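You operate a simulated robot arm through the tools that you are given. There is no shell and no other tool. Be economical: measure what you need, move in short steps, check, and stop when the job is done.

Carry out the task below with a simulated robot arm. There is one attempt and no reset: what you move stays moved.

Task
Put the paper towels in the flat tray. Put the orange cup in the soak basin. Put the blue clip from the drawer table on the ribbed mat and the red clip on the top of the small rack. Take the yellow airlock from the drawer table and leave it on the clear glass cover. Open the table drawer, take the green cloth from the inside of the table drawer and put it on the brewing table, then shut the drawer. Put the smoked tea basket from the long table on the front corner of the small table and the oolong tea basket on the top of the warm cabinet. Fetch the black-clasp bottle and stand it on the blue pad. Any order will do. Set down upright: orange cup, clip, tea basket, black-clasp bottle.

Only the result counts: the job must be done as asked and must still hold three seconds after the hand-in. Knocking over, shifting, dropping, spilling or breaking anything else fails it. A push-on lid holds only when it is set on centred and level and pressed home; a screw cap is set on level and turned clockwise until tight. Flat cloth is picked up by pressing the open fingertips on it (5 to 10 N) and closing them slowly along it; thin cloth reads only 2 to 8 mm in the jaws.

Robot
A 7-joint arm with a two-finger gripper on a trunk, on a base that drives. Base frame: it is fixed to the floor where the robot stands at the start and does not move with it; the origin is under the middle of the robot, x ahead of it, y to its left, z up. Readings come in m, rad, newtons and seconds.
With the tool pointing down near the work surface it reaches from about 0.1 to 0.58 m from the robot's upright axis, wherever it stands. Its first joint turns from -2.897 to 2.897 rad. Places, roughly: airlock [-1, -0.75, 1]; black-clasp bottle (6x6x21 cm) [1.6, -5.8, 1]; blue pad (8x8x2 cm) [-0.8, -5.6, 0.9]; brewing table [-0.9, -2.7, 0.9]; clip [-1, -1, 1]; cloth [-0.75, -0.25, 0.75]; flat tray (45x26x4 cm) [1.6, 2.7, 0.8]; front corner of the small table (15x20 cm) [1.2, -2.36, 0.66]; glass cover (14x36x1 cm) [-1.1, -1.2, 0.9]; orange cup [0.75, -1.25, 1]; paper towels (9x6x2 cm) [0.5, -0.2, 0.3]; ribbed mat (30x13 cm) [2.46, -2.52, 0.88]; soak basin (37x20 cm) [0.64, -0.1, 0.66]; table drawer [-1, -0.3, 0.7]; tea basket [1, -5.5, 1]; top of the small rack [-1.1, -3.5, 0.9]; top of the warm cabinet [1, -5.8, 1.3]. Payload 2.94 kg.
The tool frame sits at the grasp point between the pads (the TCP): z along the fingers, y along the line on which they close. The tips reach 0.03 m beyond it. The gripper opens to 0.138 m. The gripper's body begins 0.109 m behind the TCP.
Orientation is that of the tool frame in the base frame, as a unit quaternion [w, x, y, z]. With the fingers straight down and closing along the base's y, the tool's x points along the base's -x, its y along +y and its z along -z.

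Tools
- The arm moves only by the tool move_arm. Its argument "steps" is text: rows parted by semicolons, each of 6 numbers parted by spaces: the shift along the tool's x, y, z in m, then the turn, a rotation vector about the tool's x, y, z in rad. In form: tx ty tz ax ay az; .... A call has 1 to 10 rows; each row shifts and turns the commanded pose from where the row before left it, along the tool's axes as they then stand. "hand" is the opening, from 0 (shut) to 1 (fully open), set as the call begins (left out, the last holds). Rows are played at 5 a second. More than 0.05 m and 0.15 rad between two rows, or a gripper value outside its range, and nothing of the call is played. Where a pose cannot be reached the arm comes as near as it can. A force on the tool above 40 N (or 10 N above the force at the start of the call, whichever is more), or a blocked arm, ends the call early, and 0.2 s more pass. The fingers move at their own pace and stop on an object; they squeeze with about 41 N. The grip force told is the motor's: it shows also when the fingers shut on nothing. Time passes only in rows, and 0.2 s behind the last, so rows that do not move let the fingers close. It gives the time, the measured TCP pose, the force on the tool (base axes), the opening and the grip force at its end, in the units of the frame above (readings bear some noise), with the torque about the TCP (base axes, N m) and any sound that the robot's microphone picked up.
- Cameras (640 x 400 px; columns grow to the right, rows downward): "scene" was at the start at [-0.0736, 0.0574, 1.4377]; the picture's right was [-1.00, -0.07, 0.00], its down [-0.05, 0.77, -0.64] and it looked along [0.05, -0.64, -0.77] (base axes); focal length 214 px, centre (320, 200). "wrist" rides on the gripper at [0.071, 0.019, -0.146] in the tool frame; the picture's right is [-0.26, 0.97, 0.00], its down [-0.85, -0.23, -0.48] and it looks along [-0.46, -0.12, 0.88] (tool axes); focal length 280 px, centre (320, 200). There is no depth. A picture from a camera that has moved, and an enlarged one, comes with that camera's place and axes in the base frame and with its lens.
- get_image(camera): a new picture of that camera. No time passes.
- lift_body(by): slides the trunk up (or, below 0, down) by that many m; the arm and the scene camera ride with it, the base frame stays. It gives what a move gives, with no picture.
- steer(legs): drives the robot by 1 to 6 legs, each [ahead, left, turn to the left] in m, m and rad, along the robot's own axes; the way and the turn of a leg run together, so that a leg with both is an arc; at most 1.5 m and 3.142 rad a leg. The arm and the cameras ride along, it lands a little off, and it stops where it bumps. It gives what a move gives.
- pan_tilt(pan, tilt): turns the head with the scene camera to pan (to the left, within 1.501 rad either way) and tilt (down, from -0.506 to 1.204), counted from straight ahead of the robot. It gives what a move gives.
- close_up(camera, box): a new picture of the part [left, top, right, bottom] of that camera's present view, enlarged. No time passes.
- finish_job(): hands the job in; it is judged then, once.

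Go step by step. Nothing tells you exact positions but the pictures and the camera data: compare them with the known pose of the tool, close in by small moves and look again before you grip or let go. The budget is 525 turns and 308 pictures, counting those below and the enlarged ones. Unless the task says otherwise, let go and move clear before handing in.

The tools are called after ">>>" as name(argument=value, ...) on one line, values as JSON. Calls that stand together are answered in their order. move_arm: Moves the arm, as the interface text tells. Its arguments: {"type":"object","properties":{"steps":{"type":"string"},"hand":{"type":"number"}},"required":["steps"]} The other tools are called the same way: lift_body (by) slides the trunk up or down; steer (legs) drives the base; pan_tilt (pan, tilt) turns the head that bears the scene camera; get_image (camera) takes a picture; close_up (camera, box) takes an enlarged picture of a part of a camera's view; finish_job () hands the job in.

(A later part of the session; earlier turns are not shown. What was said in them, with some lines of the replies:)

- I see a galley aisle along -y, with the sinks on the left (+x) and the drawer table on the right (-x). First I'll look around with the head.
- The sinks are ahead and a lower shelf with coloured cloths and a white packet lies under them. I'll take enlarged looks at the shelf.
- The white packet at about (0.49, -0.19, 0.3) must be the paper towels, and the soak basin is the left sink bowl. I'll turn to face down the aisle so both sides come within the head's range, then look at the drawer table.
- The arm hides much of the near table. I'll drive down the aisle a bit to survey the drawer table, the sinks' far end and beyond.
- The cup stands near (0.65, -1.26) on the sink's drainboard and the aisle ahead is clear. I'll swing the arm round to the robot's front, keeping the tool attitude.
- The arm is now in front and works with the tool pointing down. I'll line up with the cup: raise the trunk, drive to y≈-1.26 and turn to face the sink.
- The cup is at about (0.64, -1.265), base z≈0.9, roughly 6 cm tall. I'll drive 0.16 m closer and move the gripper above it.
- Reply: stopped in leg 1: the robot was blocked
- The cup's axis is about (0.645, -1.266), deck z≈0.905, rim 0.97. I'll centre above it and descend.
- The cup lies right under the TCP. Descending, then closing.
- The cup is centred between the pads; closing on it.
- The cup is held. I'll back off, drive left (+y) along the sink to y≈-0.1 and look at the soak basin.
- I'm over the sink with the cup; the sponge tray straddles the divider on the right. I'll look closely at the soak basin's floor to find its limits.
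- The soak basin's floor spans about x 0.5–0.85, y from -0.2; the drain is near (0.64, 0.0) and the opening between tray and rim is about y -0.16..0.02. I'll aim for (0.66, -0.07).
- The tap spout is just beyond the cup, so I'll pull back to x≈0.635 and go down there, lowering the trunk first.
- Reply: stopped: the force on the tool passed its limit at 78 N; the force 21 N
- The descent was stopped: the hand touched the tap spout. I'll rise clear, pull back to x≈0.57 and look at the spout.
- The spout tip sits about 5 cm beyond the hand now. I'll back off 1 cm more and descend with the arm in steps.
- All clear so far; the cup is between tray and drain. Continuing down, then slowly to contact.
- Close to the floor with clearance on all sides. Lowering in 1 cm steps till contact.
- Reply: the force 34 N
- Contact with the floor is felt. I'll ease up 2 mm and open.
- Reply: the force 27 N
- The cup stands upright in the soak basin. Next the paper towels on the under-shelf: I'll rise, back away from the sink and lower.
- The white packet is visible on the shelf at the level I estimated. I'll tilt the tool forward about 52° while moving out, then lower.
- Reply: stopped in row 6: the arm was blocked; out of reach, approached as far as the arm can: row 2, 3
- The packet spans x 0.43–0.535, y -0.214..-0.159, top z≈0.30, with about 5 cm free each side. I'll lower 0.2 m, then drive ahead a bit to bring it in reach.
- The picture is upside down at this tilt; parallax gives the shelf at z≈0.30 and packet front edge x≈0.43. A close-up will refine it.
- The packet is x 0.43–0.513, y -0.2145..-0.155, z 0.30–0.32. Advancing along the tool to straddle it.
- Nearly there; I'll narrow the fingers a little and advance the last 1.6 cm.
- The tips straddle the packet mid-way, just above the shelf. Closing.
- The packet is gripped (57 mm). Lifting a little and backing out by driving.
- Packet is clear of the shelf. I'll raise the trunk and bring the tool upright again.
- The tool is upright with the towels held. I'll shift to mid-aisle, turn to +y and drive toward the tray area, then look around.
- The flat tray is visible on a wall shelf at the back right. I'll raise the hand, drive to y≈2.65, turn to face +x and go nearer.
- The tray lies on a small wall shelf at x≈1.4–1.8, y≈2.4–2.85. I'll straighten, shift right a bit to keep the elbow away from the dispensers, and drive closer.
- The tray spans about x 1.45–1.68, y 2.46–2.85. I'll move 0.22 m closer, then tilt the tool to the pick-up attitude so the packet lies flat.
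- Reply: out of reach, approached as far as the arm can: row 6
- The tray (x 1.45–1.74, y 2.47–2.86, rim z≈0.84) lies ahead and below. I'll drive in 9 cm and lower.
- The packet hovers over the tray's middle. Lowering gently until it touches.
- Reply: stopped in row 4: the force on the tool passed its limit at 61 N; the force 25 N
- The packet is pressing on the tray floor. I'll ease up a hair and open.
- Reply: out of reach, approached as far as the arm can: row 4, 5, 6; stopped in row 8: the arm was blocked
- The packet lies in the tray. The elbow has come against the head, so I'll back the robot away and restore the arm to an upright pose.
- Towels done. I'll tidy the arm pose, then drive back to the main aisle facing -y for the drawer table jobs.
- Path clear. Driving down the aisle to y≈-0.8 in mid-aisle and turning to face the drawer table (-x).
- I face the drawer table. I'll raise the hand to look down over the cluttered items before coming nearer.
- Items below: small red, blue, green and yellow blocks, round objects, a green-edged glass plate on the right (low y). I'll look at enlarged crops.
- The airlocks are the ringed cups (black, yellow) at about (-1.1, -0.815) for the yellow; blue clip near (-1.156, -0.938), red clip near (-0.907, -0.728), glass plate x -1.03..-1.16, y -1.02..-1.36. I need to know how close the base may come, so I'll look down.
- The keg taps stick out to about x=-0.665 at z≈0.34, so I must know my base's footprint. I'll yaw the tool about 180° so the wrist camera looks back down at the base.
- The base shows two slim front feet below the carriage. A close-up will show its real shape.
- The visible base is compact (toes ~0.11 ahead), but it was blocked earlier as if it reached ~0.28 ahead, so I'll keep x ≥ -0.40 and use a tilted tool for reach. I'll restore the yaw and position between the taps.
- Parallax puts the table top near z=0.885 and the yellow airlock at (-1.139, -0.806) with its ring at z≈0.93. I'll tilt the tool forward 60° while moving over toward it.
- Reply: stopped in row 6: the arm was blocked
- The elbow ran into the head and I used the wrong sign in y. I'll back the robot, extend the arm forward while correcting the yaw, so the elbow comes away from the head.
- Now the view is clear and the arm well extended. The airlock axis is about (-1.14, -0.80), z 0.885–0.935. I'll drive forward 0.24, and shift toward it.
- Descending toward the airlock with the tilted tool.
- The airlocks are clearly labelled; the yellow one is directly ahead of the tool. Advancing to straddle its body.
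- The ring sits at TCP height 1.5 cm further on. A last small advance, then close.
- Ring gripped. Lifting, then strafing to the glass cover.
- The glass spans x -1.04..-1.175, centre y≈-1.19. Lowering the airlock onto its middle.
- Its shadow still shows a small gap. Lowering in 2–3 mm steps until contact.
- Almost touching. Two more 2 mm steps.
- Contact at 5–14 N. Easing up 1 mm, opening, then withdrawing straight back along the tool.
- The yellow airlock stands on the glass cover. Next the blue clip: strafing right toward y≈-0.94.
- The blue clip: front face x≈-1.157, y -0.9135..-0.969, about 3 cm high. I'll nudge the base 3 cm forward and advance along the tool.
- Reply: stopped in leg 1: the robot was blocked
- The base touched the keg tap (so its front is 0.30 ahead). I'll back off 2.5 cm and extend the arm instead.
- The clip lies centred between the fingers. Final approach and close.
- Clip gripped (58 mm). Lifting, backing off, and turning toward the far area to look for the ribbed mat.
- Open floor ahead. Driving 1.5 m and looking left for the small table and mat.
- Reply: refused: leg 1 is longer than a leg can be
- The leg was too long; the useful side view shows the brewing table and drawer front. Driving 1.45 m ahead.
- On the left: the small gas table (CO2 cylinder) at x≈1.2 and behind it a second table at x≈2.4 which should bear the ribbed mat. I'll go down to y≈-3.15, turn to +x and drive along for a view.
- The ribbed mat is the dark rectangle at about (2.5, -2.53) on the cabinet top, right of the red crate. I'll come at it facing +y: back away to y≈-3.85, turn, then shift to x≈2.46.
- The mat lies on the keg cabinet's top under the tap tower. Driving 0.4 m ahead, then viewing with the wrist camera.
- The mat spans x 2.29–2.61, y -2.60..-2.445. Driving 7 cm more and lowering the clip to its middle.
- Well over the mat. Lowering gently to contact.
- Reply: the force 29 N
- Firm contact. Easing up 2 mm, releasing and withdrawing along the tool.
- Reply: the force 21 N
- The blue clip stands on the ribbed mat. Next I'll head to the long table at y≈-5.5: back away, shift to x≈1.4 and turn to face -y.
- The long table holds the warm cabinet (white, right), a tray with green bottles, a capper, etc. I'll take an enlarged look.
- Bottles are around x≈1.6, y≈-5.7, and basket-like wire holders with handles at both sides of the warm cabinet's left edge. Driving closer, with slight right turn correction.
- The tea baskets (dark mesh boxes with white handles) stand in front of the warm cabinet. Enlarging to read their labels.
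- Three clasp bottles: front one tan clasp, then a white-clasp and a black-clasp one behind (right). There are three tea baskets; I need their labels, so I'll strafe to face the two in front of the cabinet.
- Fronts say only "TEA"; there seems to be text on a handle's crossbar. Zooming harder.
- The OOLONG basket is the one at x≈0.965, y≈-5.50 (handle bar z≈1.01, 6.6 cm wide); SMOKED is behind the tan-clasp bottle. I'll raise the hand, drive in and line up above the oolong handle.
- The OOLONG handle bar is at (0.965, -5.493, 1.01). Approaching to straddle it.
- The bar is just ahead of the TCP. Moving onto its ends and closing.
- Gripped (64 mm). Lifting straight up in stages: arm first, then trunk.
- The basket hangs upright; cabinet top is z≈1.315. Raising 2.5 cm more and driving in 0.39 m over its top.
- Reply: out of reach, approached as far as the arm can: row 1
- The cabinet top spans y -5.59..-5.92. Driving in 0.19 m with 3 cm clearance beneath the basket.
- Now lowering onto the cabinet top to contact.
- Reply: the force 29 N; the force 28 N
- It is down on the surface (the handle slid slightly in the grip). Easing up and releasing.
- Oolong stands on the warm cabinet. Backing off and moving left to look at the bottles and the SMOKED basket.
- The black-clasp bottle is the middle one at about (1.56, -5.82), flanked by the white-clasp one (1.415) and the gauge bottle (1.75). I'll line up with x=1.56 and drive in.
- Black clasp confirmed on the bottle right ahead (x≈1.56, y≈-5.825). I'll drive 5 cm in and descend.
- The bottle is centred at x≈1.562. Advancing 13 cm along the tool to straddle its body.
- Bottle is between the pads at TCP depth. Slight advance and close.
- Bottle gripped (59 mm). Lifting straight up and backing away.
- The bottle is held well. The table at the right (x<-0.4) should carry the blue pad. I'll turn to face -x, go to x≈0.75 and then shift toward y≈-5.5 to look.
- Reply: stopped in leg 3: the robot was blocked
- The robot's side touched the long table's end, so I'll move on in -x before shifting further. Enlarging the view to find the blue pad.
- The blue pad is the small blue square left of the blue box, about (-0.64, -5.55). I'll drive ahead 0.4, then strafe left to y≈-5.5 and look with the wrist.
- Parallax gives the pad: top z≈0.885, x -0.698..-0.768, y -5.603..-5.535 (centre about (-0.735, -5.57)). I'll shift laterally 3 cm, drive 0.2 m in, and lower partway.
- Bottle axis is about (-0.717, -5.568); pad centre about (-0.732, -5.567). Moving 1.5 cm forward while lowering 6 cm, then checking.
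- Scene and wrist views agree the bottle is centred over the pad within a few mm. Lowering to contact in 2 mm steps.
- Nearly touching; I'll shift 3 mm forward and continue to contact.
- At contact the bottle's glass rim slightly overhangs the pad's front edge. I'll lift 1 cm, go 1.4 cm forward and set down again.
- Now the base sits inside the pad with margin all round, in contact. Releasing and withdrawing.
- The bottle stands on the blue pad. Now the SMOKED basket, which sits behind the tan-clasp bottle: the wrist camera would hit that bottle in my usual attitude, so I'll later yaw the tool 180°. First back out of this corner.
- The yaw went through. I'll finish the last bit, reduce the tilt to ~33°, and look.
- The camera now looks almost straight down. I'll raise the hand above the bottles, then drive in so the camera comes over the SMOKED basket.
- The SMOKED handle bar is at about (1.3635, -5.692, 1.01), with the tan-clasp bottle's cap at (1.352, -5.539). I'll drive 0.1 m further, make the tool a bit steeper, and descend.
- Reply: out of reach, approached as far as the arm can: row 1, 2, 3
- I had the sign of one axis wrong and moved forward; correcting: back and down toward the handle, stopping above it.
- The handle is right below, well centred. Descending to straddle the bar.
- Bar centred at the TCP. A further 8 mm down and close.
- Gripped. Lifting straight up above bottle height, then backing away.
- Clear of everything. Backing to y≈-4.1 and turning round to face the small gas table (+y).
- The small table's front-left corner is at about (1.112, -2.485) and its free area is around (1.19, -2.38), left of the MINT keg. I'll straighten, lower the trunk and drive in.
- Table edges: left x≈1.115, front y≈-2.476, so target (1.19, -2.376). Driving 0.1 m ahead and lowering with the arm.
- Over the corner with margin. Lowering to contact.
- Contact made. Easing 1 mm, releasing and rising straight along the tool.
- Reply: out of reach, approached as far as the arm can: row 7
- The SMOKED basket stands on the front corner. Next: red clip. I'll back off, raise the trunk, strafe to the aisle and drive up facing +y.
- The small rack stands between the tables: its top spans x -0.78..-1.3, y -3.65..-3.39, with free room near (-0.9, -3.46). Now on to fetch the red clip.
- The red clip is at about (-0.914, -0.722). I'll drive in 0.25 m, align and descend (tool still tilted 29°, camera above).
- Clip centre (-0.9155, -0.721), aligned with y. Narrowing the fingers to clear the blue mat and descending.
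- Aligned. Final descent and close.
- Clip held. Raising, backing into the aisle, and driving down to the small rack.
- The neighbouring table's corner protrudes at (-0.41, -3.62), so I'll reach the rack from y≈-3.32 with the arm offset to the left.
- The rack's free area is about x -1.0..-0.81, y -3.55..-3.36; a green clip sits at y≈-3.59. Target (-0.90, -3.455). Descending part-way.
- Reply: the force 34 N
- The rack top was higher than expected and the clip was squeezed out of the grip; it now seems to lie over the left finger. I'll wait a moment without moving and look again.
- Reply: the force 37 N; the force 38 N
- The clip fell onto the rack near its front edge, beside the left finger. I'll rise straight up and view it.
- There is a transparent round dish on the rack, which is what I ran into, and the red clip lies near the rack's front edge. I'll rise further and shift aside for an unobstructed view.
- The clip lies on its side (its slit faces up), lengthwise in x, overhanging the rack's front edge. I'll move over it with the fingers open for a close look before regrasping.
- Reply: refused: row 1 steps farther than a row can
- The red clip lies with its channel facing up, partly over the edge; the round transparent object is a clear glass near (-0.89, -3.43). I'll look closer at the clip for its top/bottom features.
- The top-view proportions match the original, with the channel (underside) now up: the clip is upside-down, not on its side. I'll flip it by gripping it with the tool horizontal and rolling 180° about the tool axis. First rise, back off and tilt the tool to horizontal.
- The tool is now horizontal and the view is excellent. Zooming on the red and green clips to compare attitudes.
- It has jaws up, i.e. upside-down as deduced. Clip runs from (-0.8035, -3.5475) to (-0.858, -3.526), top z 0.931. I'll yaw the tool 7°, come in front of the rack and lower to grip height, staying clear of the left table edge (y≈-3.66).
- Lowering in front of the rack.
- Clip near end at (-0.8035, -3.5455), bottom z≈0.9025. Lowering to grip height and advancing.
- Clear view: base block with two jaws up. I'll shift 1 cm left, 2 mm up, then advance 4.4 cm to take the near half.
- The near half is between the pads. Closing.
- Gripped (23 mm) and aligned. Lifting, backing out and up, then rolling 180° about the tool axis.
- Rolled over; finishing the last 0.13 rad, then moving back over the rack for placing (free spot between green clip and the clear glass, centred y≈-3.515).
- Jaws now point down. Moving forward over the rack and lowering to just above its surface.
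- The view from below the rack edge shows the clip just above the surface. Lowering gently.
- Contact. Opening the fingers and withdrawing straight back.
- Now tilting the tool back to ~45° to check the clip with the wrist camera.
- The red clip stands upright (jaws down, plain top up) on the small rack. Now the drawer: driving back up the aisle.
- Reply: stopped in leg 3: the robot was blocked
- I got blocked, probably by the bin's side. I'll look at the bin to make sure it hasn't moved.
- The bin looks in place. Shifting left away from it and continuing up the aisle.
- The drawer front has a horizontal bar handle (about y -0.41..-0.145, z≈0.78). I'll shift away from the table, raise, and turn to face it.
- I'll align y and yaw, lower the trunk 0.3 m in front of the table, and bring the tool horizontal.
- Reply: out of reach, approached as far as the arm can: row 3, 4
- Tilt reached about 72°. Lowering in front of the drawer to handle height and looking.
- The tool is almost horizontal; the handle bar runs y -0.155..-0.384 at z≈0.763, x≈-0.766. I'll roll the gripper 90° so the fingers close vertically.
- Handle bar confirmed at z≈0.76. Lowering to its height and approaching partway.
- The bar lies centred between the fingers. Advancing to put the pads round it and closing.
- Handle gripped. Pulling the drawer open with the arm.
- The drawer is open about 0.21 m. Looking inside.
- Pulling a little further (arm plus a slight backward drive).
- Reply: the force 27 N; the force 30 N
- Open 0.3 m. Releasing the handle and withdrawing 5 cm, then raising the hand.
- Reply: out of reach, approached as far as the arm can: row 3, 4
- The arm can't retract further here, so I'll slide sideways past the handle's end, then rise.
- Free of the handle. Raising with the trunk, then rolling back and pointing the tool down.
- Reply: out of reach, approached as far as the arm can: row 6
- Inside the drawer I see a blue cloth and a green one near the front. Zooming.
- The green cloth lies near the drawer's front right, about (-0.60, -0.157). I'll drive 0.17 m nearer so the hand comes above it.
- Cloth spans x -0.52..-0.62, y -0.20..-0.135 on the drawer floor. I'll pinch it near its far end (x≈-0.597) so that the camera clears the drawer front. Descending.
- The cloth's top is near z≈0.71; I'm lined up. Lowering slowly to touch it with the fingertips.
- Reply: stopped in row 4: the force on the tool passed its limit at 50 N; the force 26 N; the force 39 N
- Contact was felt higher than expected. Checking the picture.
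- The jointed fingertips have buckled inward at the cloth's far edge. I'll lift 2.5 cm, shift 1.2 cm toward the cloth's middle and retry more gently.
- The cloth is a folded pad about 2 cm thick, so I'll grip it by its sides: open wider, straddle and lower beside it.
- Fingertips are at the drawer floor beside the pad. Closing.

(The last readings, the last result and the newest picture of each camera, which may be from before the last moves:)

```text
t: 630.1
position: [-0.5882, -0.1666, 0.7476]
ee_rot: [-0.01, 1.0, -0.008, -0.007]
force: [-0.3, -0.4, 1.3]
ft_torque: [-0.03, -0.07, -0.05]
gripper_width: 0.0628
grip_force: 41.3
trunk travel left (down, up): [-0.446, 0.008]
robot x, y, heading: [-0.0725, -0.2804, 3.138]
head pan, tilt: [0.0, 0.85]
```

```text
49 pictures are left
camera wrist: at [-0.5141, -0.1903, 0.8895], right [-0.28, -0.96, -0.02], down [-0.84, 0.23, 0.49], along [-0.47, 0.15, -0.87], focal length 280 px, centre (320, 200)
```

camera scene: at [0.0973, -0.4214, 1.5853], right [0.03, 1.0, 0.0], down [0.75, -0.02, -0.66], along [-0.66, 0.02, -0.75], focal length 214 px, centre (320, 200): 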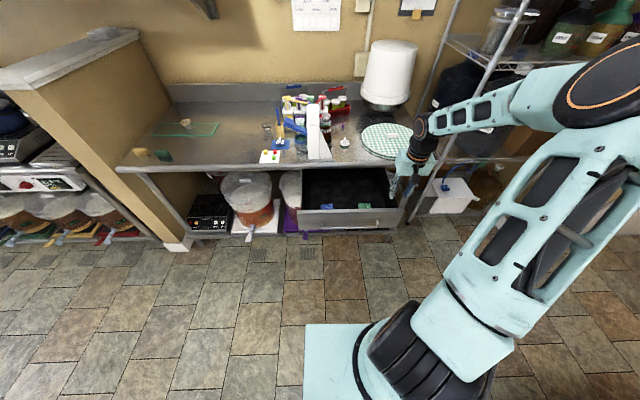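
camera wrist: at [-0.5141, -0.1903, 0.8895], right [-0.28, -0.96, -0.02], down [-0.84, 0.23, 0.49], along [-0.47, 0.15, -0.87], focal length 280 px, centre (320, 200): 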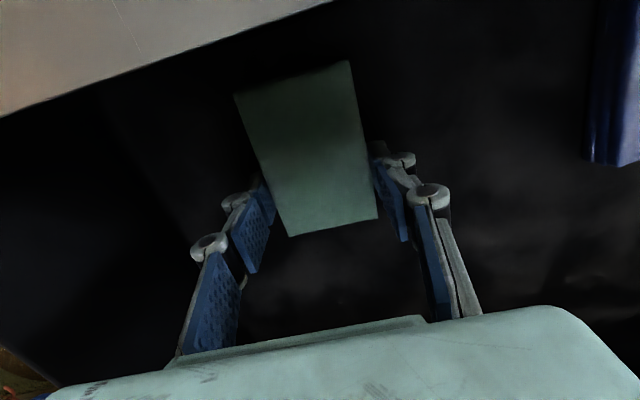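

Pad gripped by its sides (63 mm). Lifting straight up.

>>> move_arm(steps="0 0 -0.02 0 0 0;0 0 -0.045 0 0 0;0 0 -0.045 0 0 0;0 0 -0.045 0 0 0;0 0 -0.045 0 0 0;0 0 -0.045 0 0 0;0 0 -0.045 0 0 0")

>>> get_image(camera="wrist")

```text
t: 631.7
position: [-0.5848, -0.1734, 1.039]
ee_rot: [-0.01, 1.0, -0.008, -0.007]
force: [-0.5, 0.3, -0.4]
ft_torque: [0.04, -0.04, -0.01]
gripper_width: 0.0629
grip_force: 41.4
trunk travel left (down, up): [-0.446, 0.008]
robot x, y, heading: [-0.0746, -0.2846, 3.134]
head pan, tilt: [0.0, 0.85]
```

```text
48 pictures are left
camera wrist: at [-0.5109, -0.1977, 1.1813], right [-0.28, -0.96, -0.02], down [-0.84, 0.23, 0.49], along [-0.47, 0.15, -0.87], focal length 280 px, centre (320, 200)
```

wrist: 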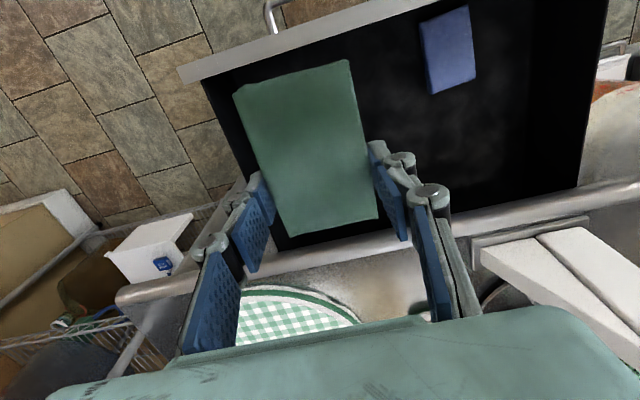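

Green cloth in hand. Driving to the brewing table.

>>> steer(legs=[[-0.1, 0, 0], [0, 0, 1.572], [1.45, 0, 0], [1.0, 0, 0], [0, 0, -1.57]])

>>> get_image(camera="wrist")

>>> pan_tilt(pan=-0.2, tilt=0.75)

>>> get_image(camera="scene")

```text
t: 652.2
position: [-0.485, -2.6346, 1.0375]
ee_rot: [-0.01, 1.0, -0.019, -0.007]
force: [0.4, -0.4, -0.5]
ft_torque: [-0.02, 0.02, -0.01]
gripper_width: 0.0625
grip_force: 41.3
trunk travel left (down, up): [-0.446, 0.008]
robot x, y, heading: [0.0239, -2.7581, 3.115]
head pan, tilt: [0.0, 0.85]
```

```text
47 pictures are left
camera wrist: at [-0.4119, -2.6609, 1.1805], right [-0.3, -0.95, -0.02], down [-0.83, 0.25, 0.49], along [-0.47, 0.16, -0.87], focal length 280 px, centre (320, 200)
```

wrist: 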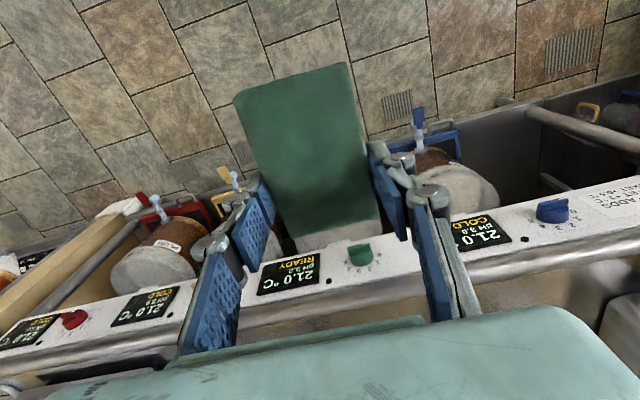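

```text
t: 653.0
position: [-0.4846, -2.6362, 1.037]
ee_rot: [-0.01, 1.0, -0.02, -0.007]
force: [0.3, 0.1, 0.9]
ft_torque: [0.0, 0.02, 0.01]
gripper_width: 0.0623
grip_force: 40.5
trunk travel left (down, up): [-0.446, 0.008]
robot x, y, heading: [0.0262, -2.757, 3.112]
head pan, tilt: [-0.201, 0.75]
```

```text
46 pictures are left
camera scene: at [0.0223, -2.8747, 1.5933], right [0.22, 0.97, 0.0], down [0.67, -0.15, -0.73], along [-0.71, 0.16, -0.68], focal length 214 px, centre (320, 200)
```

scene: 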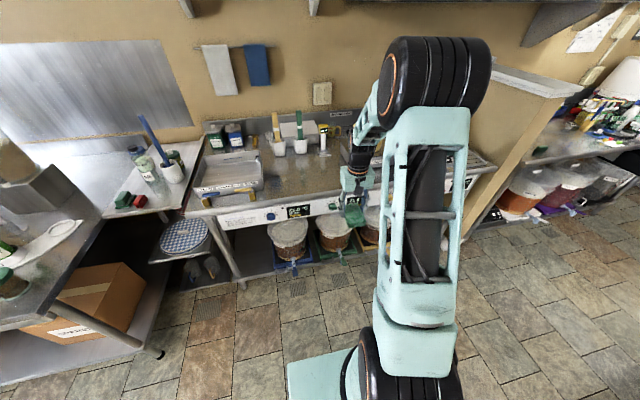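

Free table space lies around (-0.92, -2.75). Moving over it.

>>> steer(legs=[[0, 0.11, 0.02], [0.36, 0, 0]])

>>> move_arm(steps="-0.035 0 0 0 0 0;-0.035 0 0 0 0 0")

>>> get_image(camera="wrist")

```text
t: 656.5
position: [-0.8476, -2.7502, 1.038]
ee_rot: [-0.011, 1.0, -0.01, -0.008]
force: [-0.6, -0.3, -1.0]
ft_torque: [0.0, 0.0, -0.01]
gripper_width: 0.0625
grip_force: 40.8
trunk travel left (down, up): [-0.446, 0.008]
robot x, y, heading: [-0.336, -2.86, 3.134]
head pan, tilt: [-0.201, 0.75]
```

```text
t: 657.1
position: [-0.9194, -2.7486, 1.0377]
ee_rot: [-0.011, 1.0, -0.01, -0.005]
force: [-0.9, 0.6, -1.2]
ft_torque: [0.0, 0.01, 0.0]
gripper_width: 0.0628
grip_force: 40.7
trunk travel left (down, up): [-0.446, 0.008]
robot x, y, heading: [-0.3358, -2.8643, 3.132]
head pan, tilt: [-0.201, 0.75]
```

```text
45 pictures are left
camera wrist: at [-0.8462, -2.7733, 1.1796], right [-0.28, -0.96, -0.02], down [-0.84, 0.24, 0.49], along [-0.47, 0.15, -0.87], focal length 280 px, centre (320, 200)
```

wrist: 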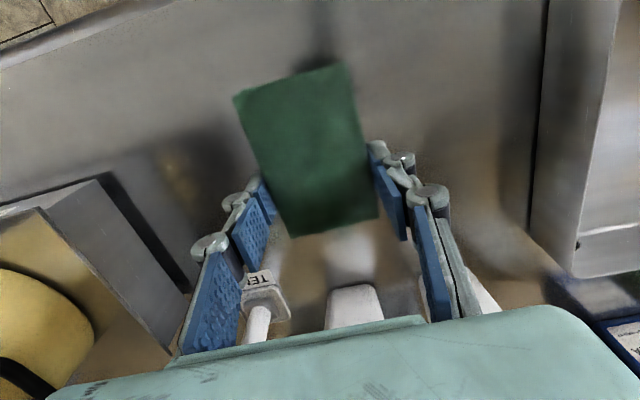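

Clear space below. Lowering onto the brewing table.

>>> move_arm(steps="0 0 0.04 0 0 0;0 0 0.03 0 0 0;0 0 0.015 0 0 0")

>>> move_arm(steps="0 0 0.008 0 0 0;0 0 0.006 0 0 0")

>>> move_arm(steps="0 0 0.005 0 0 0;0 0 0.004 0 0 0")

>>> get_image(camera="wrist")

```text
t: 657.9
position: [-0.9178, -2.7468, 0.9538]
ee_rot: [-0.011, 1.0, -0.009, -0.007]
force: [-0.2, -0.3, -0.1]
ft_torque: [0.01, 0.02, -0.01]
gripper_width: 0.0622
grip_force: 41.5
trunk travel left (down, up): [-0.446, 0.008]
robot x, y, heading: [-0.3363, -2.8592, 3.135]
head pan, tilt: [-0.201, 0.75]
```

```text
t: 658.5
position: [-0.9186, -2.7464, 0.9401]
ee_rot: [-0.01, 1.0, -0.009, -0.007]
force: [-1.2, 0.2, 0.2]
ft_torque: [0.01, 0.0, 0.0]
gripper_width: 0.0623
grip_force: 41.4
trunk travel left (down, up): [-0.446, 0.008]
robot x, y, heading: [-0.332, -2.858, 3.134]
head pan, tilt: [-0.201, 0.75]
```

```text
t: 659.1
position: [-0.9189, -2.7458, 0.9312]
ee_rot: [-0.011, 1.0, -0.01, -0.007]
force: [0.1, -0.1, 0.0]
ft_torque: [-0.03, 0.03, 0.0]
gripper_width: 0.0624
grip_force: 41.0
trunk travel left (down, up): [-0.446, 0.008]
robot x, y, heading: [-0.3348, -2.861, 3.142]
head pan, tilt: [-0.201, 0.75]
```

```text
44 pictures are left
camera wrist: at [-0.8454, -2.7698, 1.0735], right [-0.28, -0.96, -0.02], down [-0.84, 0.24, 0.49], along [-0.47, 0.15, -0.87], focal length 280 px, centre (320, 200)
```

wrist: 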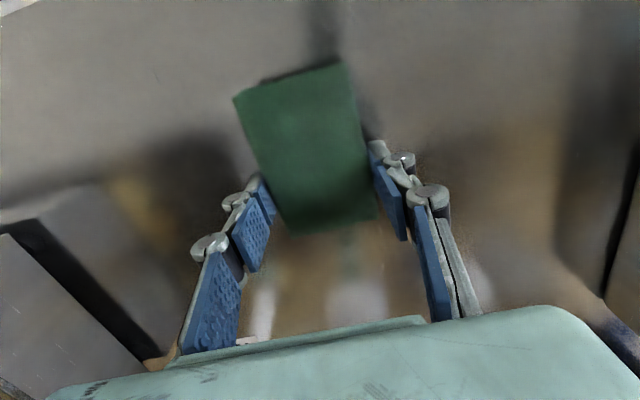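

>>> move_arm(steps="0 0 0.004 0 0 0;0 0 0.004 0 0 0")

>>> move_arm(steps="0 0 0.003 0 0 0;0 0 0.003 0 0 0")

>>> move_arm(steps="0 0 0.003 0 0 0")

```text
t: 659.7
position: [-0.9186, -2.7461, 0.921]
ee_rot: [-0.01, 1.0, -0.01, -0.007]
force: [-0.2, -0.2, -1.5]
ft_torque: [-0.01, -0.03, 0.03]
gripper_width: 0.0622
grip_force: 40.8
trunk travel left (down, up): [-0.446, 0.008]
robot x, y, heading: [-0.3348, -2.863, 3.133]
head pan, tilt: [-0.201, 0.75]
```

```text
t: 660.3
position: [-0.9197, -2.7453, 0.9166]
ee_rot: [-0.01, 1.0, -0.01, -0.007]
force: [0.4, 0.6, 0.4]
ft_torque: [0.01, 0.01, 0.02]
gripper_width: 0.0628
grip_force: 41.6
trunk travel left (down, up): [-0.446, 0.008]
robot x, y, heading: [-0.332, -2.857, 3.135]
head pan, tilt: [-0.201, 0.75]
```

```text
t: 660.7
position: [-0.9188, -2.7462, 0.9136]
ee_rot: [-0.01, 1.0, -0.01, -0.006]
force: [0.2, 0.6, -0.2]
ft_torque: [0.03, -0.03, 0.0]
gripper_width: 0.0624
grip_force: 40.8
trunk travel left (down, up): [-0.446, 0.008]
robot x, y, heading: [-0.3314, -2.8668, 3.132]
head pan, tilt: [-0.201, 0.75]
```

>>> move_arm(steps="0 0 0.003 0 0 0;0 0 0.003 0 0 0")

>>> move_arm(steps="0 0 0 0 0 0;0 0 0 0 0 0;0 0 0 0 0 0", hand=0.68)

>>> move_arm(steps="0 0 -0.03 0 0 0;0 0 -0.045 0 0 0;0 0 -0.045 0 0 0;0 0 -0.045 0 0 0")

>>> get_image(camera="wrist")

```text
t: 661.3
position: [-0.9186, -2.745, 0.911]
ee_rot: [-0.011, 1.0, -0.01, -0.01]
force: [1.9, 1.1, 26.2]
ft_torque: [-0.74, -0.74, 0.04]
gripper_width: 0.0626
grip_force: 41.2
trunk travel left (down, up): [-0.446, 0.008]
robot x, y, heading: [-0.3321, -2.862, 3.136]
head pan, tilt: [-0.201, 0.75]
```

```text
t: 662.1
position: [-0.919, -2.7459, 0.9076]
ee_rot: [-0.011, 1.0, -0.01, -0.007]
force: [0.4, 0.5, -0.2]
ft_torque: [0.0, 0.02, -0.01]
gripper_width: 0.0937
grip_force: 0.1
trunk travel left (down, up): [-0.446, 0.008]
robot x, y, heading: [-0.3346, -2.8594, 3.132]
head pan, tilt: [-0.201, 0.75]
```

```text
t: 663.1
position: [-0.9174, -2.7509, 1.0724]
ee_rot: [-0.011, 1.0, -0.009, -0.008]
force: [0.5, 0.3, -0.3]
ft_torque: [-0.01, -0.03, -0.01]
gripper_width: 0.094
grip_force: 0.1
trunk travel left (down, up): [-0.446, 0.008]
robot x, y, heading: [-0.3381, -2.8608, 3.135]
head pan, tilt: [-0.201, 0.75]
```

```text
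43 pictures are left
camera wrist: at [-0.8441, -2.7739, 1.2151], right [-0.28, -0.96, -0.02], down [-0.84, 0.24, 0.49], along [-0.47, 0.15, -0.87], focal length 280 px, centre (320, 200)
```

wrist: 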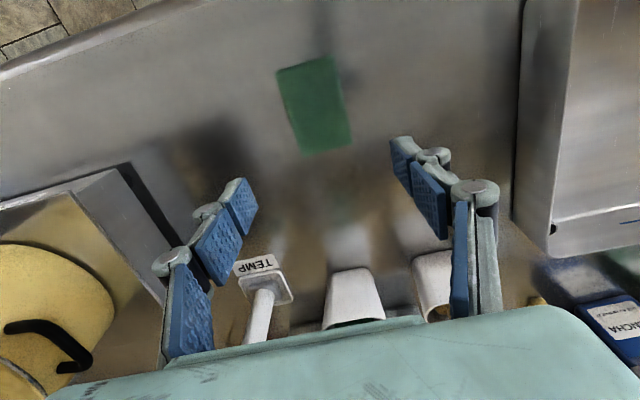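

The green cloth lies on the brewing table. Now to shut the drawer: back off, face +y, drive up the aisle, and bring the tool toward horizontal on the way.

>>> steer(legs=[[-0.35, 0, 0], [0, 0, -1.565], [1.2, 0.03, 0]])

>>> move_arm(steps="-0.02 0 0 0 -0.15 0;-0.02 0 0.003 0 -0.15 0;-0.019 0 0.006 0 -0.15 0;-0.018 0 0.009 0 -0.15 0;-0.0165 0 0.0113 0 -0.15 0;-0.0146 0 0.0136 0 -0.15 0;-0.012 0 0.0157 0 -0.15 0;-0.01 0 0.017 0 -0.15 0;-0.007 0 0.0186 0 -0.15 0;-0.004 0 0.0195 0 -0.13 0", hand=0.0)

>>> lift_body(by=-0.3)

```text
t: 674.8
position: [0.0893, -1.0865, 1.0714]
ee_rot: [0.013, -0.704, 0.711, -0.003]
force: [0.2, 0.3, -0.3]
ft_torque: [0.01, -0.01, -0.01]
gripper_width: 0.094
grip_force: 0.1
trunk travel left (down, up): [-0.446, 0.008]
robot x, y, heading: [-0.0134, -1.6717, 1.572]
head pan, tilt: [-0.201, 0.75]
```

```text
t: 677.0
position: [0.0915, -0.8865, 1.0733]
ee_rot: [-0.489, 0.521, -0.516, -0.473]
force: [0.4, -0.1, -0.8]
ft_torque: [0.01, -0.02, 0.0]
gripper_width: 0.0
grip_force: 28.1
trunk travel left (down, up): [-0.446, 0.008]
robot x, y, heading: [-0.0169, -1.6761, 1.573]
head pan, tilt: [-0.201, 0.75]
```

```text
t: 680.0
position: [0.0915, -0.8881, 0.7745]
ee_rot: [-0.489, 0.521, -0.517, -0.471]
force: [-0.1, -0.3, -0.5]
ft_torque: [0.0, 0.0, 0.0]
gripper_width: 0.0
grip_force: 28.5
trunk travel left (down, up): [-0.146, 0.308]
robot x, y, heading: [-0.0152, -1.6696, 1.572]
head pan, tilt: [-0.201, 0.75]
```

Horizontal now. Retracting to a short radius and centring before approaching the drawer.

>>> move_arm(steps="-0.003 0.012 -0.03 0 0 0;-0.003 0.012 -0.03 0 0 0;-0.003 0.012 -0.03 0 0 0;-0.003 0.012 -0.03 0 0 0;-0.003 0.012 -0.03 0 0 0;-0.003 0.012 -0.03 0 0 0;-0.003 0.012 -0.025 0 0 0;-0.003 0.012 -0.02 0 0 0")

>>> steer(legs=[[1.35, -0.1, 0]])

>>> pan_tilt(pan=1.0, tilt=0.8)

>>> get_image(camera="scene")

```text
t: 681.8
position: [-0.0059, -1.1098, 0.8131]
ee_rot: [-0.488, 0.521, -0.517, -0.472]
force: [0.3, -0.3, 0.3]
ft_torque: [0.02, 0.01, -0.03]
gripper_width: 0.0002
grip_force: 28.8
trunk travel left (down, up): [-0.146, 0.308]
robot x, y, heading: [-0.0173, -1.6738, 1.57]
head pan, tilt: [-0.201, 0.75]
```

```text
t: 688.5
position: [0.1021, 0.239, 0.8123]
ee_rot: [0.491, -0.518, 0.52, 0.469]
force: [0.2, -0.1, -0.4]
ft_torque: [-0.02, -0.01, -0.03]
gripper_width: 0.0001
grip_force: 28.1
trunk travel left (down, up): [-0.146, 0.308]
robot x, y, heading: [0.0896, -0.3235, 1.56]
head pan, tilt: [-0.201, 0.75]
```

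```text
t: 690.0
position: [0.1025, 0.2381, 0.8123]
ee_rot: [0.491, -0.518, 0.52, 0.469]
force: [-0.4, -0.5, 0.3]
ft_torque: [-0.01, -0.02, 0.0]
gripper_width: 0.0
grip_force: 27.9
trunk travel left (down, up): [-0.146, 0.308]
robot x, y, heading: [0.084, -0.3237, 1.562]
head pan, tilt: [1.0, 0.799]
```

```text
42 pictures are left
camera scene: at [-0.1151, -0.3587, 1.2894], right [0.55, 0.84, 0.0], down [0.6, -0.39, -0.7], along [-0.58, 0.38, -0.72], focal length 214 px, centre (320, 200)
```

scene: 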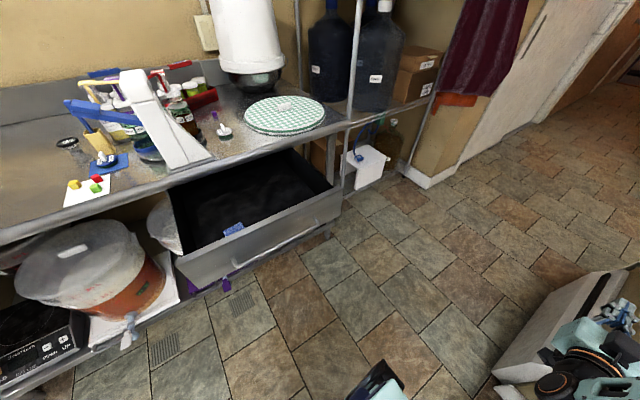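

The arm must be a bit shorter before I swing to face the drawer. Retracting further.

>>> move_arm(steps="0 0 -0.025 0 0 0;0 0 -0.025 0 0 0;0 0 -0.025 0 0 0")

```text
t: 690.8
position: [0.1027, 0.224, 0.7963]
ee_rot: [-0.49, 0.519, -0.519, -0.47]
force: [-0.3, -0.2, 0.7]
ft_torque: [0.01, 0.0, 0.01]
gripper_width: 0.0001
grip_force: 28.3
out of reach, approached as far as the arm can: row 1, 2, 3
trunk travel left (down, up): [-0.146, 0.308]
robot x, y, heading: [0.0872, -0.3214, 1.56]
head pan, tilt: [1.0, 0.799]
```

Too short for a horizontal tool; I'll reduce the tilt to ~52° and then retract.

>>> move_arm(steps="0 0 -0.005 0 0.15 0;0.001 0 -0.01 0 0.15 0;0.0065 0 -0.019 0 0.15 0;0.0094 0 -0.0177 0 0.15 0;0.0123 0 -0.0158 0 0 0;0.0123 0 -0.0158 0 0 0")

>>> get_image(camera="wrist")

```text
t: 692.1
position: [0.101, 0.1839, 0.7977]
ee_rot: [0.315, -0.634, 0.641, 0.295]
force: [0.6, -0.1, 0.2]
ft_torque: [-0.03, 0.0, -0.04]
gripper_width: 0.0
grip_force: 28.7
out of reach, approached as far as the arm can: row 1, 2, 3, 5, 6
trunk travel left (down, up): [-0.146, 0.308]
robot x, y, heading: [0.0871, -0.3232, 1.561]
head pan, tilt: [1.0, 0.799]
```

```text
41 pictures are left
camera wrist: at [0.0782, 0.026, 0.8322], right [-0.97, 0.19, 0.18], down [0.21, 0.16, 0.96], along [0.15, 0.97, -0.19], focal length 280 px, centre (320, 200)
```

wrist: 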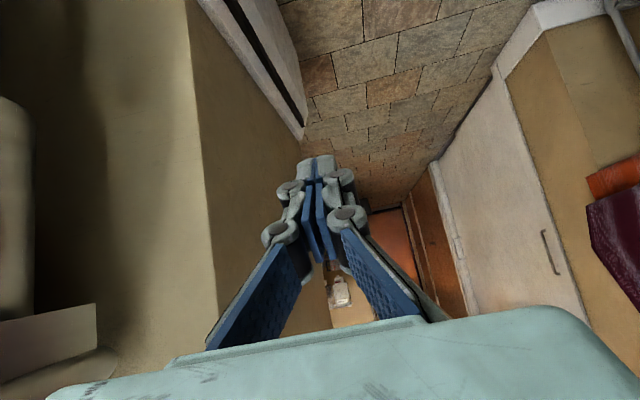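

Short enough now. Raising 1.5 cm, stepping forward/right slightly, then turning to face the drawer.

>>> lift_body(by=0.015)

>>> steer(legs=[[0.05, -0.015, 0], [0, 0, 1.57]])

>>> pan_tilt(pan=0.0, tilt=0.9)

>>> get_image(camera="scene")

>>> get_image(camera="wrist")

```text
t: 692.8
position: [0.101, 0.1841, 0.8125]
ee_rot: [0.315, -0.635, 0.642, 0.295]
force: [0.2, 0.0, -0.4]
ft_torque: [0.0, -0.02, -0.03]
gripper_width: 0.0001
grip_force: 28.8
trunk travel left (down, up): [-0.161, 0.293]
robot x, y, heading: [0.0867, -0.3254, 1.561]
head pan, tilt: [1.0, 0.799]
```

```text
t: 697.6
position: [-0.4053, -0.2683, 0.8123]
ee_rot: [-0.011, 0.902, 0.003, -0.431]
force: [-0.5, 0.0, -0.4]
ft_torque: [-0.01, -0.04, 0.01]
gripper_width: 0.0002
grip_force: 28.6
trunk travel left (down, up): [-0.161, 0.293]
robot x, y, heading: [0.1037, -0.2724, -3.136]
head pan, tilt: [1.0, 0.799]
```

```text
t: 698.8
position: [-0.4037, -0.269, 0.8121]
ee_rot: [-0.01, 0.902, 0.003, -0.431]
force: [0.2, -0.4, 0.0]
ft_torque: [0.01, -0.01, -0.01]
gripper_width: 0.0002
grip_force: 29.3
trunk travel left (down, up): [-0.161, 0.293]
robot x, y, heading: [0.1044, -0.2738, -3.135]
head pan, tilt: [0.0, 0.901]
```

```text
40 pictures are left
camera scene: at [0.1091, -0.4094, 1.2965], right [-0.01, 1.0, 0.0], down [0.78, 0.01, -0.62], along [-0.62, -0.01, -0.78], focal length 214 px, centre (320, 200)
```

scene: 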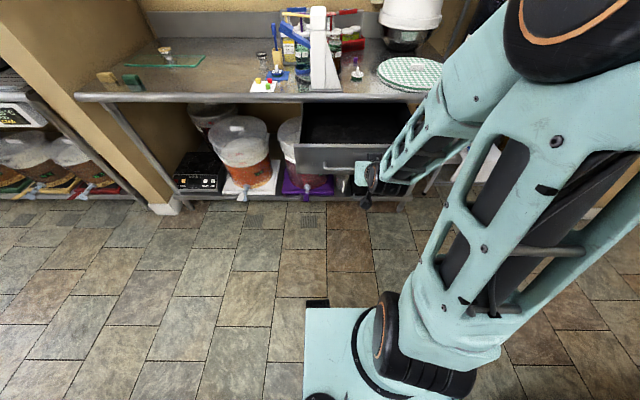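

```text
39 pictures are left
camera wrist: at [-0.2463, -0.2895, 0.8471], right [-0.17, -0.97, 0.18], down [-0.16, 0.21, 0.96], along [-0.97, 0.13, -0.19], focal length 280 px, centre (320, 200)
```

wrist: 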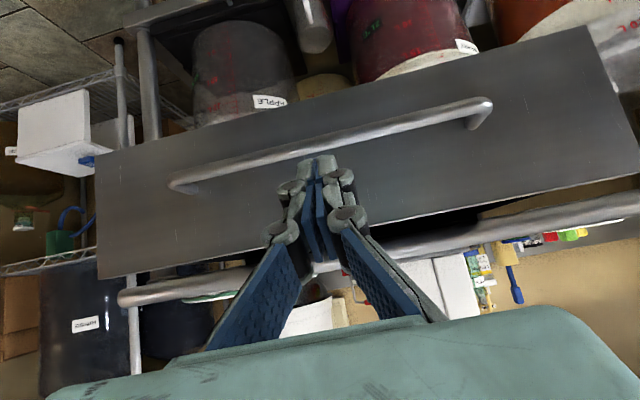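

The fingertips are just above the handle, facing the panel. Driving forward to push the drawer in.

>>> steer(legs=[[0.27, 0, 0]])

>>> get_image(camera="wrist")

```text
t: 700.8
position: [-0.6753, -0.2692, 0.8126]
ee_rot: [-0.012, 0.901, 0.001, -0.433]
force: [0.6, 0.1, -0.7]
ft_torque: [-0.01, -0.05, 0.01]
gripper_width: 0.0
grip_force: 27.9
trunk travel left (down, up): [-0.161, 0.293]
robot x, y, heading: [-0.1671, -0.2724, -3.138]
head pan, tilt: [0.0, 0.901]
```

```text
38 pictures are left
camera wrist: at [-0.5173, -0.2904, 0.8473], right [-0.17, -0.97, 0.18], down [-0.16, 0.21, 0.96], along [-0.97, 0.14, -0.19], focal length 280 px, centre (320, 200)
```

wrist: 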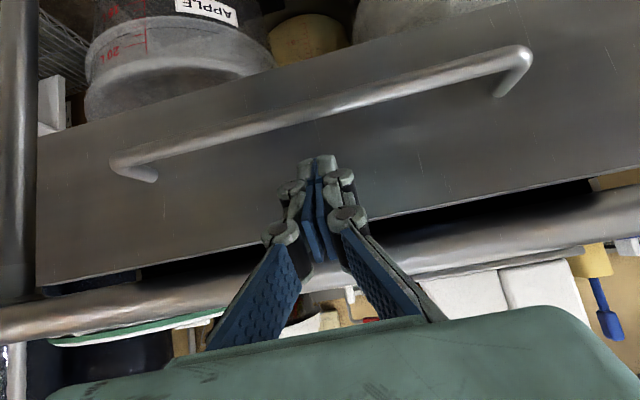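

About 0.1 m remains, and the tilted hand would meet the table rim. I'll back off, bring the tool to horizontal and push the rest.

>>> steer(legs=[[-0.2, 0, 0]])

>>> move_arm(steps="-0.012 0 0.016 0 -0.15 0;-0.0096 0 0.0175 0 -0.15 0;-0.007 0 0.0188 0 -0.15 0;-0.004 0 0.0196 0 -0.12 0;0 0 0.02 0 0 0")

>>> get_image(camera="wrist")

```text
t: 702.4
position: [-0.4778, -0.2667, 0.8119]
ee_rot: [-0.012, 0.902, 0.0, -0.432]
force: [0.5, 0.4, 0.0]
ft_torque: [-0.01, -0.01, -0.01]
gripper_width: 0.0003
grip_force: 28.0
trunk travel left (down, up): [-0.161, 0.293]
robot x, y, heading: [0.0296, -0.2739, -3.141]
head pan, tilt: [0.0, 0.901]
```

```text
t: 703.5
position: [-0.5845, -0.2652, 0.8092]
ee_rot: [-0.011, 0.744, 0.004, -0.668]
force: [-0.1, 0.0, 0.0]
ft_torque: [-0.02, 0.02, 0.01]
gripper_width: 0.0002
grip_force: 28.1
out of reach, approached as far as the arm can: row 1
trunk travel left (down, up): [-0.161, 0.293]
robot x, y, heading: [0.0313, -0.2737, -3.136]
head pan, tilt: [0.0, 0.901]
```

```text
37 pictures are left
camera wrist: at [-0.4303, -0.2846, 0.7522], right [-0.04, -0.97, 0.24], down [0.38, 0.21, 0.9], along [-0.92, 0.13, 0.37], focal length 280 px, centre (320, 200)
```

wrist: 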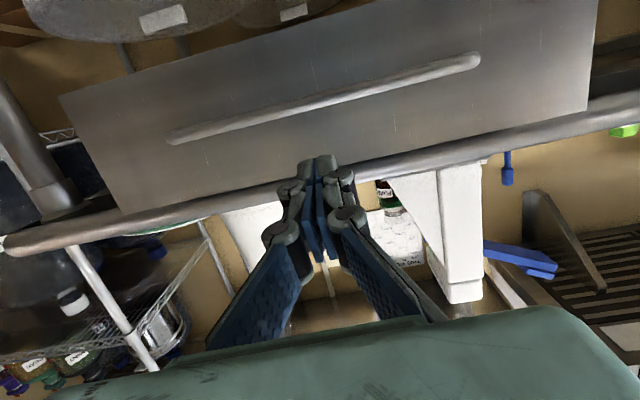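

Horizontal again. Lowering 1.2 cm and pushing the drawer home by driving.

>>> move_arm(steps="0.012 0 0 0 0 0")

>>> steer(legs=[[0.15, 0, 0]])

>>> get_image(camera="wrist")

```text
t: 704.0
position: [-0.5831, -0.2638, 0.7976]
ee_rot: [-0.012, 0.743, 0.003, -0.669]
force: [0.0, -0.2, 0.4]
ft_torque: [0.0, -0.01, 0.02]
gripper_width: 0.0
grip_force: 28.3
trunk travel left (down, up): [-0.161, 0.293]
robot x, y, heading: [0.0266, -0.2753, -3.139]
head pan, tilt: [0.0, 0.901]
```

```text
t: 705.3
position: [-0.7291, -0.2658, 0.7983]
ee_rot: [-0.011, 0.744, 0.004, -0.668]
force: [0.9, 0.1, -0.7]
ft_torque: [0.03, 0.01, 0.0]
gripper_width: 0.0
grip_force: 28.2
trunk travel left (down, up): [-0.161, 0.293]
robot x, y, heading: [-0.1176, -0.2754, -3.139]
head pan, tilt: [0.0, 0.901]
```

```text
36 pictures are left
camera wrist: at [-0.5759, -0.2849, 0.7405], right [-0.04, -0.97, 0.24], down [0.38, 0.21, 0.9], along [-0.92, 0.13, 0.36], focal length 280 px, centre (320, 200)
```

wrist: 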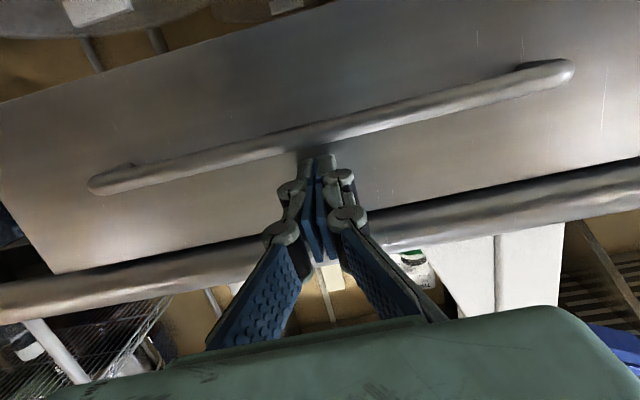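

>>> move_arm(steps="0 0 0.015 0 0 0;0 0 0.01 0 0 0")

>>> move_arm(steps="0 0 0.01 0 0 0;0 0 0.008 0 0 0")

>>> move_arm(steps="0 0 0.008 0 0 0;0 0 0.006 0 0 0")

```text
t: 705.9
position: [-0.7547, -0.2652, 0.7948]
ee_rot: [-0.011, 0.744, 0.004, -0.668]
force: [-0.6, 0.1, 0.3]
ft_torque: [-0.02, -0.01, 0.01]
gripper_width: 0.0
grip_force: 28.4
trunk travel left (down, up): [-0.161, 0.293]
robot x, y, heading: [-0.1206, -0.2731, -3.145]
head pan, tilt: [0.0, 0.901]
```

```text
t: 706.5
position: [-0.7625, -0.2657, 0.7932]
ee_rot: [-0.011, 0.745, 0.003, -0.667]
force: [21.3, -0.2, 9.7]
ft_torque: [-0.03, 0.52, 0.02]
gripper_width: 0.006
grip_force: 28.6
trunk travel left (down, up): [-0.161, 0.293]
robot x, y, heading: [-0.1154, -0.2728, -3.14]
head pan, tilt: [0.0, 0.901]
stopped in row 2: the force on the tool passed its limit at 50 N (the readings are from after the stop); the commanded pose is now the measured one
```

```text
t: 706.8
position: [-0.7625, -0.2652, 0.7936]
ee_rot: [-0.012, 0.745, 0.003, -0.667]
force: [23.5, 0.3, 11.1]
ft_torque: [-0.03, 0.55, 0.02]
gripper_width: 0.006
grip_force: 28.2
trunk travel left (down, up): [-0.161, 0.293]
robot x, y, heading: [-0.1174, -0.2746, -3.138]
head pan, tilt: [0.0, 0.901]
stopped in row 1: the force on the tool passed its limit at 49 N (the readings are from after the stop); the commanded pose is now the measured one
```

A hard stop at the expected closed position. Backing off to check the drawer.

>>> steer(legs=[[-0.2, 0, 0]])

>>> get_image(camera="wrist")

>>> get_image(camera="scene")

```text
t: 708.4
position: [-0.566, -0.2664, 0.7903]
ee_rot: [-0.01, 0.746, 0.005, -0.666]
force: [-0.6, 0.0, -0.2]
ft_torque: [-0.01, 0.01, 0.01]
gripper_width: 0.0
grip_force: 28.0
trunk travel left (down, up): [-0.161, 0.293]
robot x, y, heading: [0.0836, -0.2772, -3.14]
head pan, tilt: [0.0, 0.901]
```

```text
35 pictures are left
camera wrist: at [-0.4127, -0.2862, 0.7343], right [-0.03, -0.97, 0.24], down [0.38, 0.21, 0.9], along [-0.93, 0.12, 0.36], focal length 280 px, centre (320, 200)
```

wrist: 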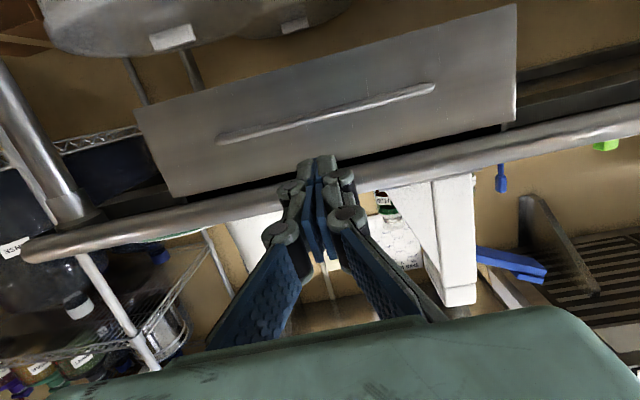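

```text
34 pictures are left
camera scene: at [0.0888, -0.4098, 1.2965], right [-0.01, 1.0, 0.0], down [0.78, 0.01, -0.62], along [-0.62, 0.0, -0.78], focal length 214 px, centre (320, 200)
```

scene: 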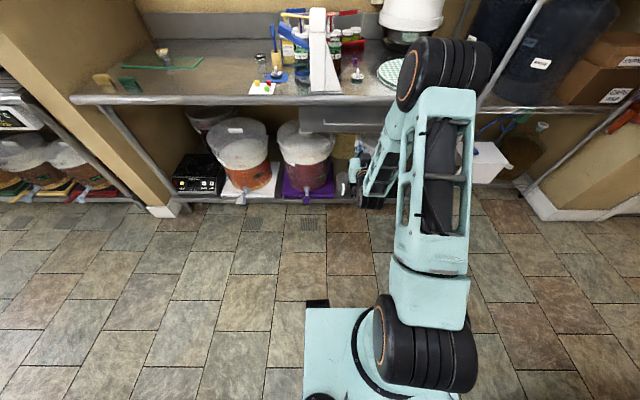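

The drawer is shut, with panel and handle back under the table rim. Every item is placed and the hand is clear, so I'm handing in.

>>> finish_job()

```text
The job is handed in.
```

I handed the job in with every item placed where you asked and the drawer shut, but I did hit a few things along the way.

These could count against the result:

- **Red clip:** My first try at the small rack came down on a clear glass I hadn't seen, and the clip was knocked out of the grip and landed upside down. I picked it up again, turned it over and stood it on the rack. The glass was still standing, but it may have shifted slightly.
- **Bumps:** The base was stopped by what I took to be the bin, by one of the keg taps and by the end of the long table. The hand also touched the soak basin's tap spout. The keg tap and the bin looked in place afterwards; I didn't check the long table's end or the spout again.
- **Orange cup:** I saw it standing upright in the soak basin when I let go, but didn't look at it again before handing in.
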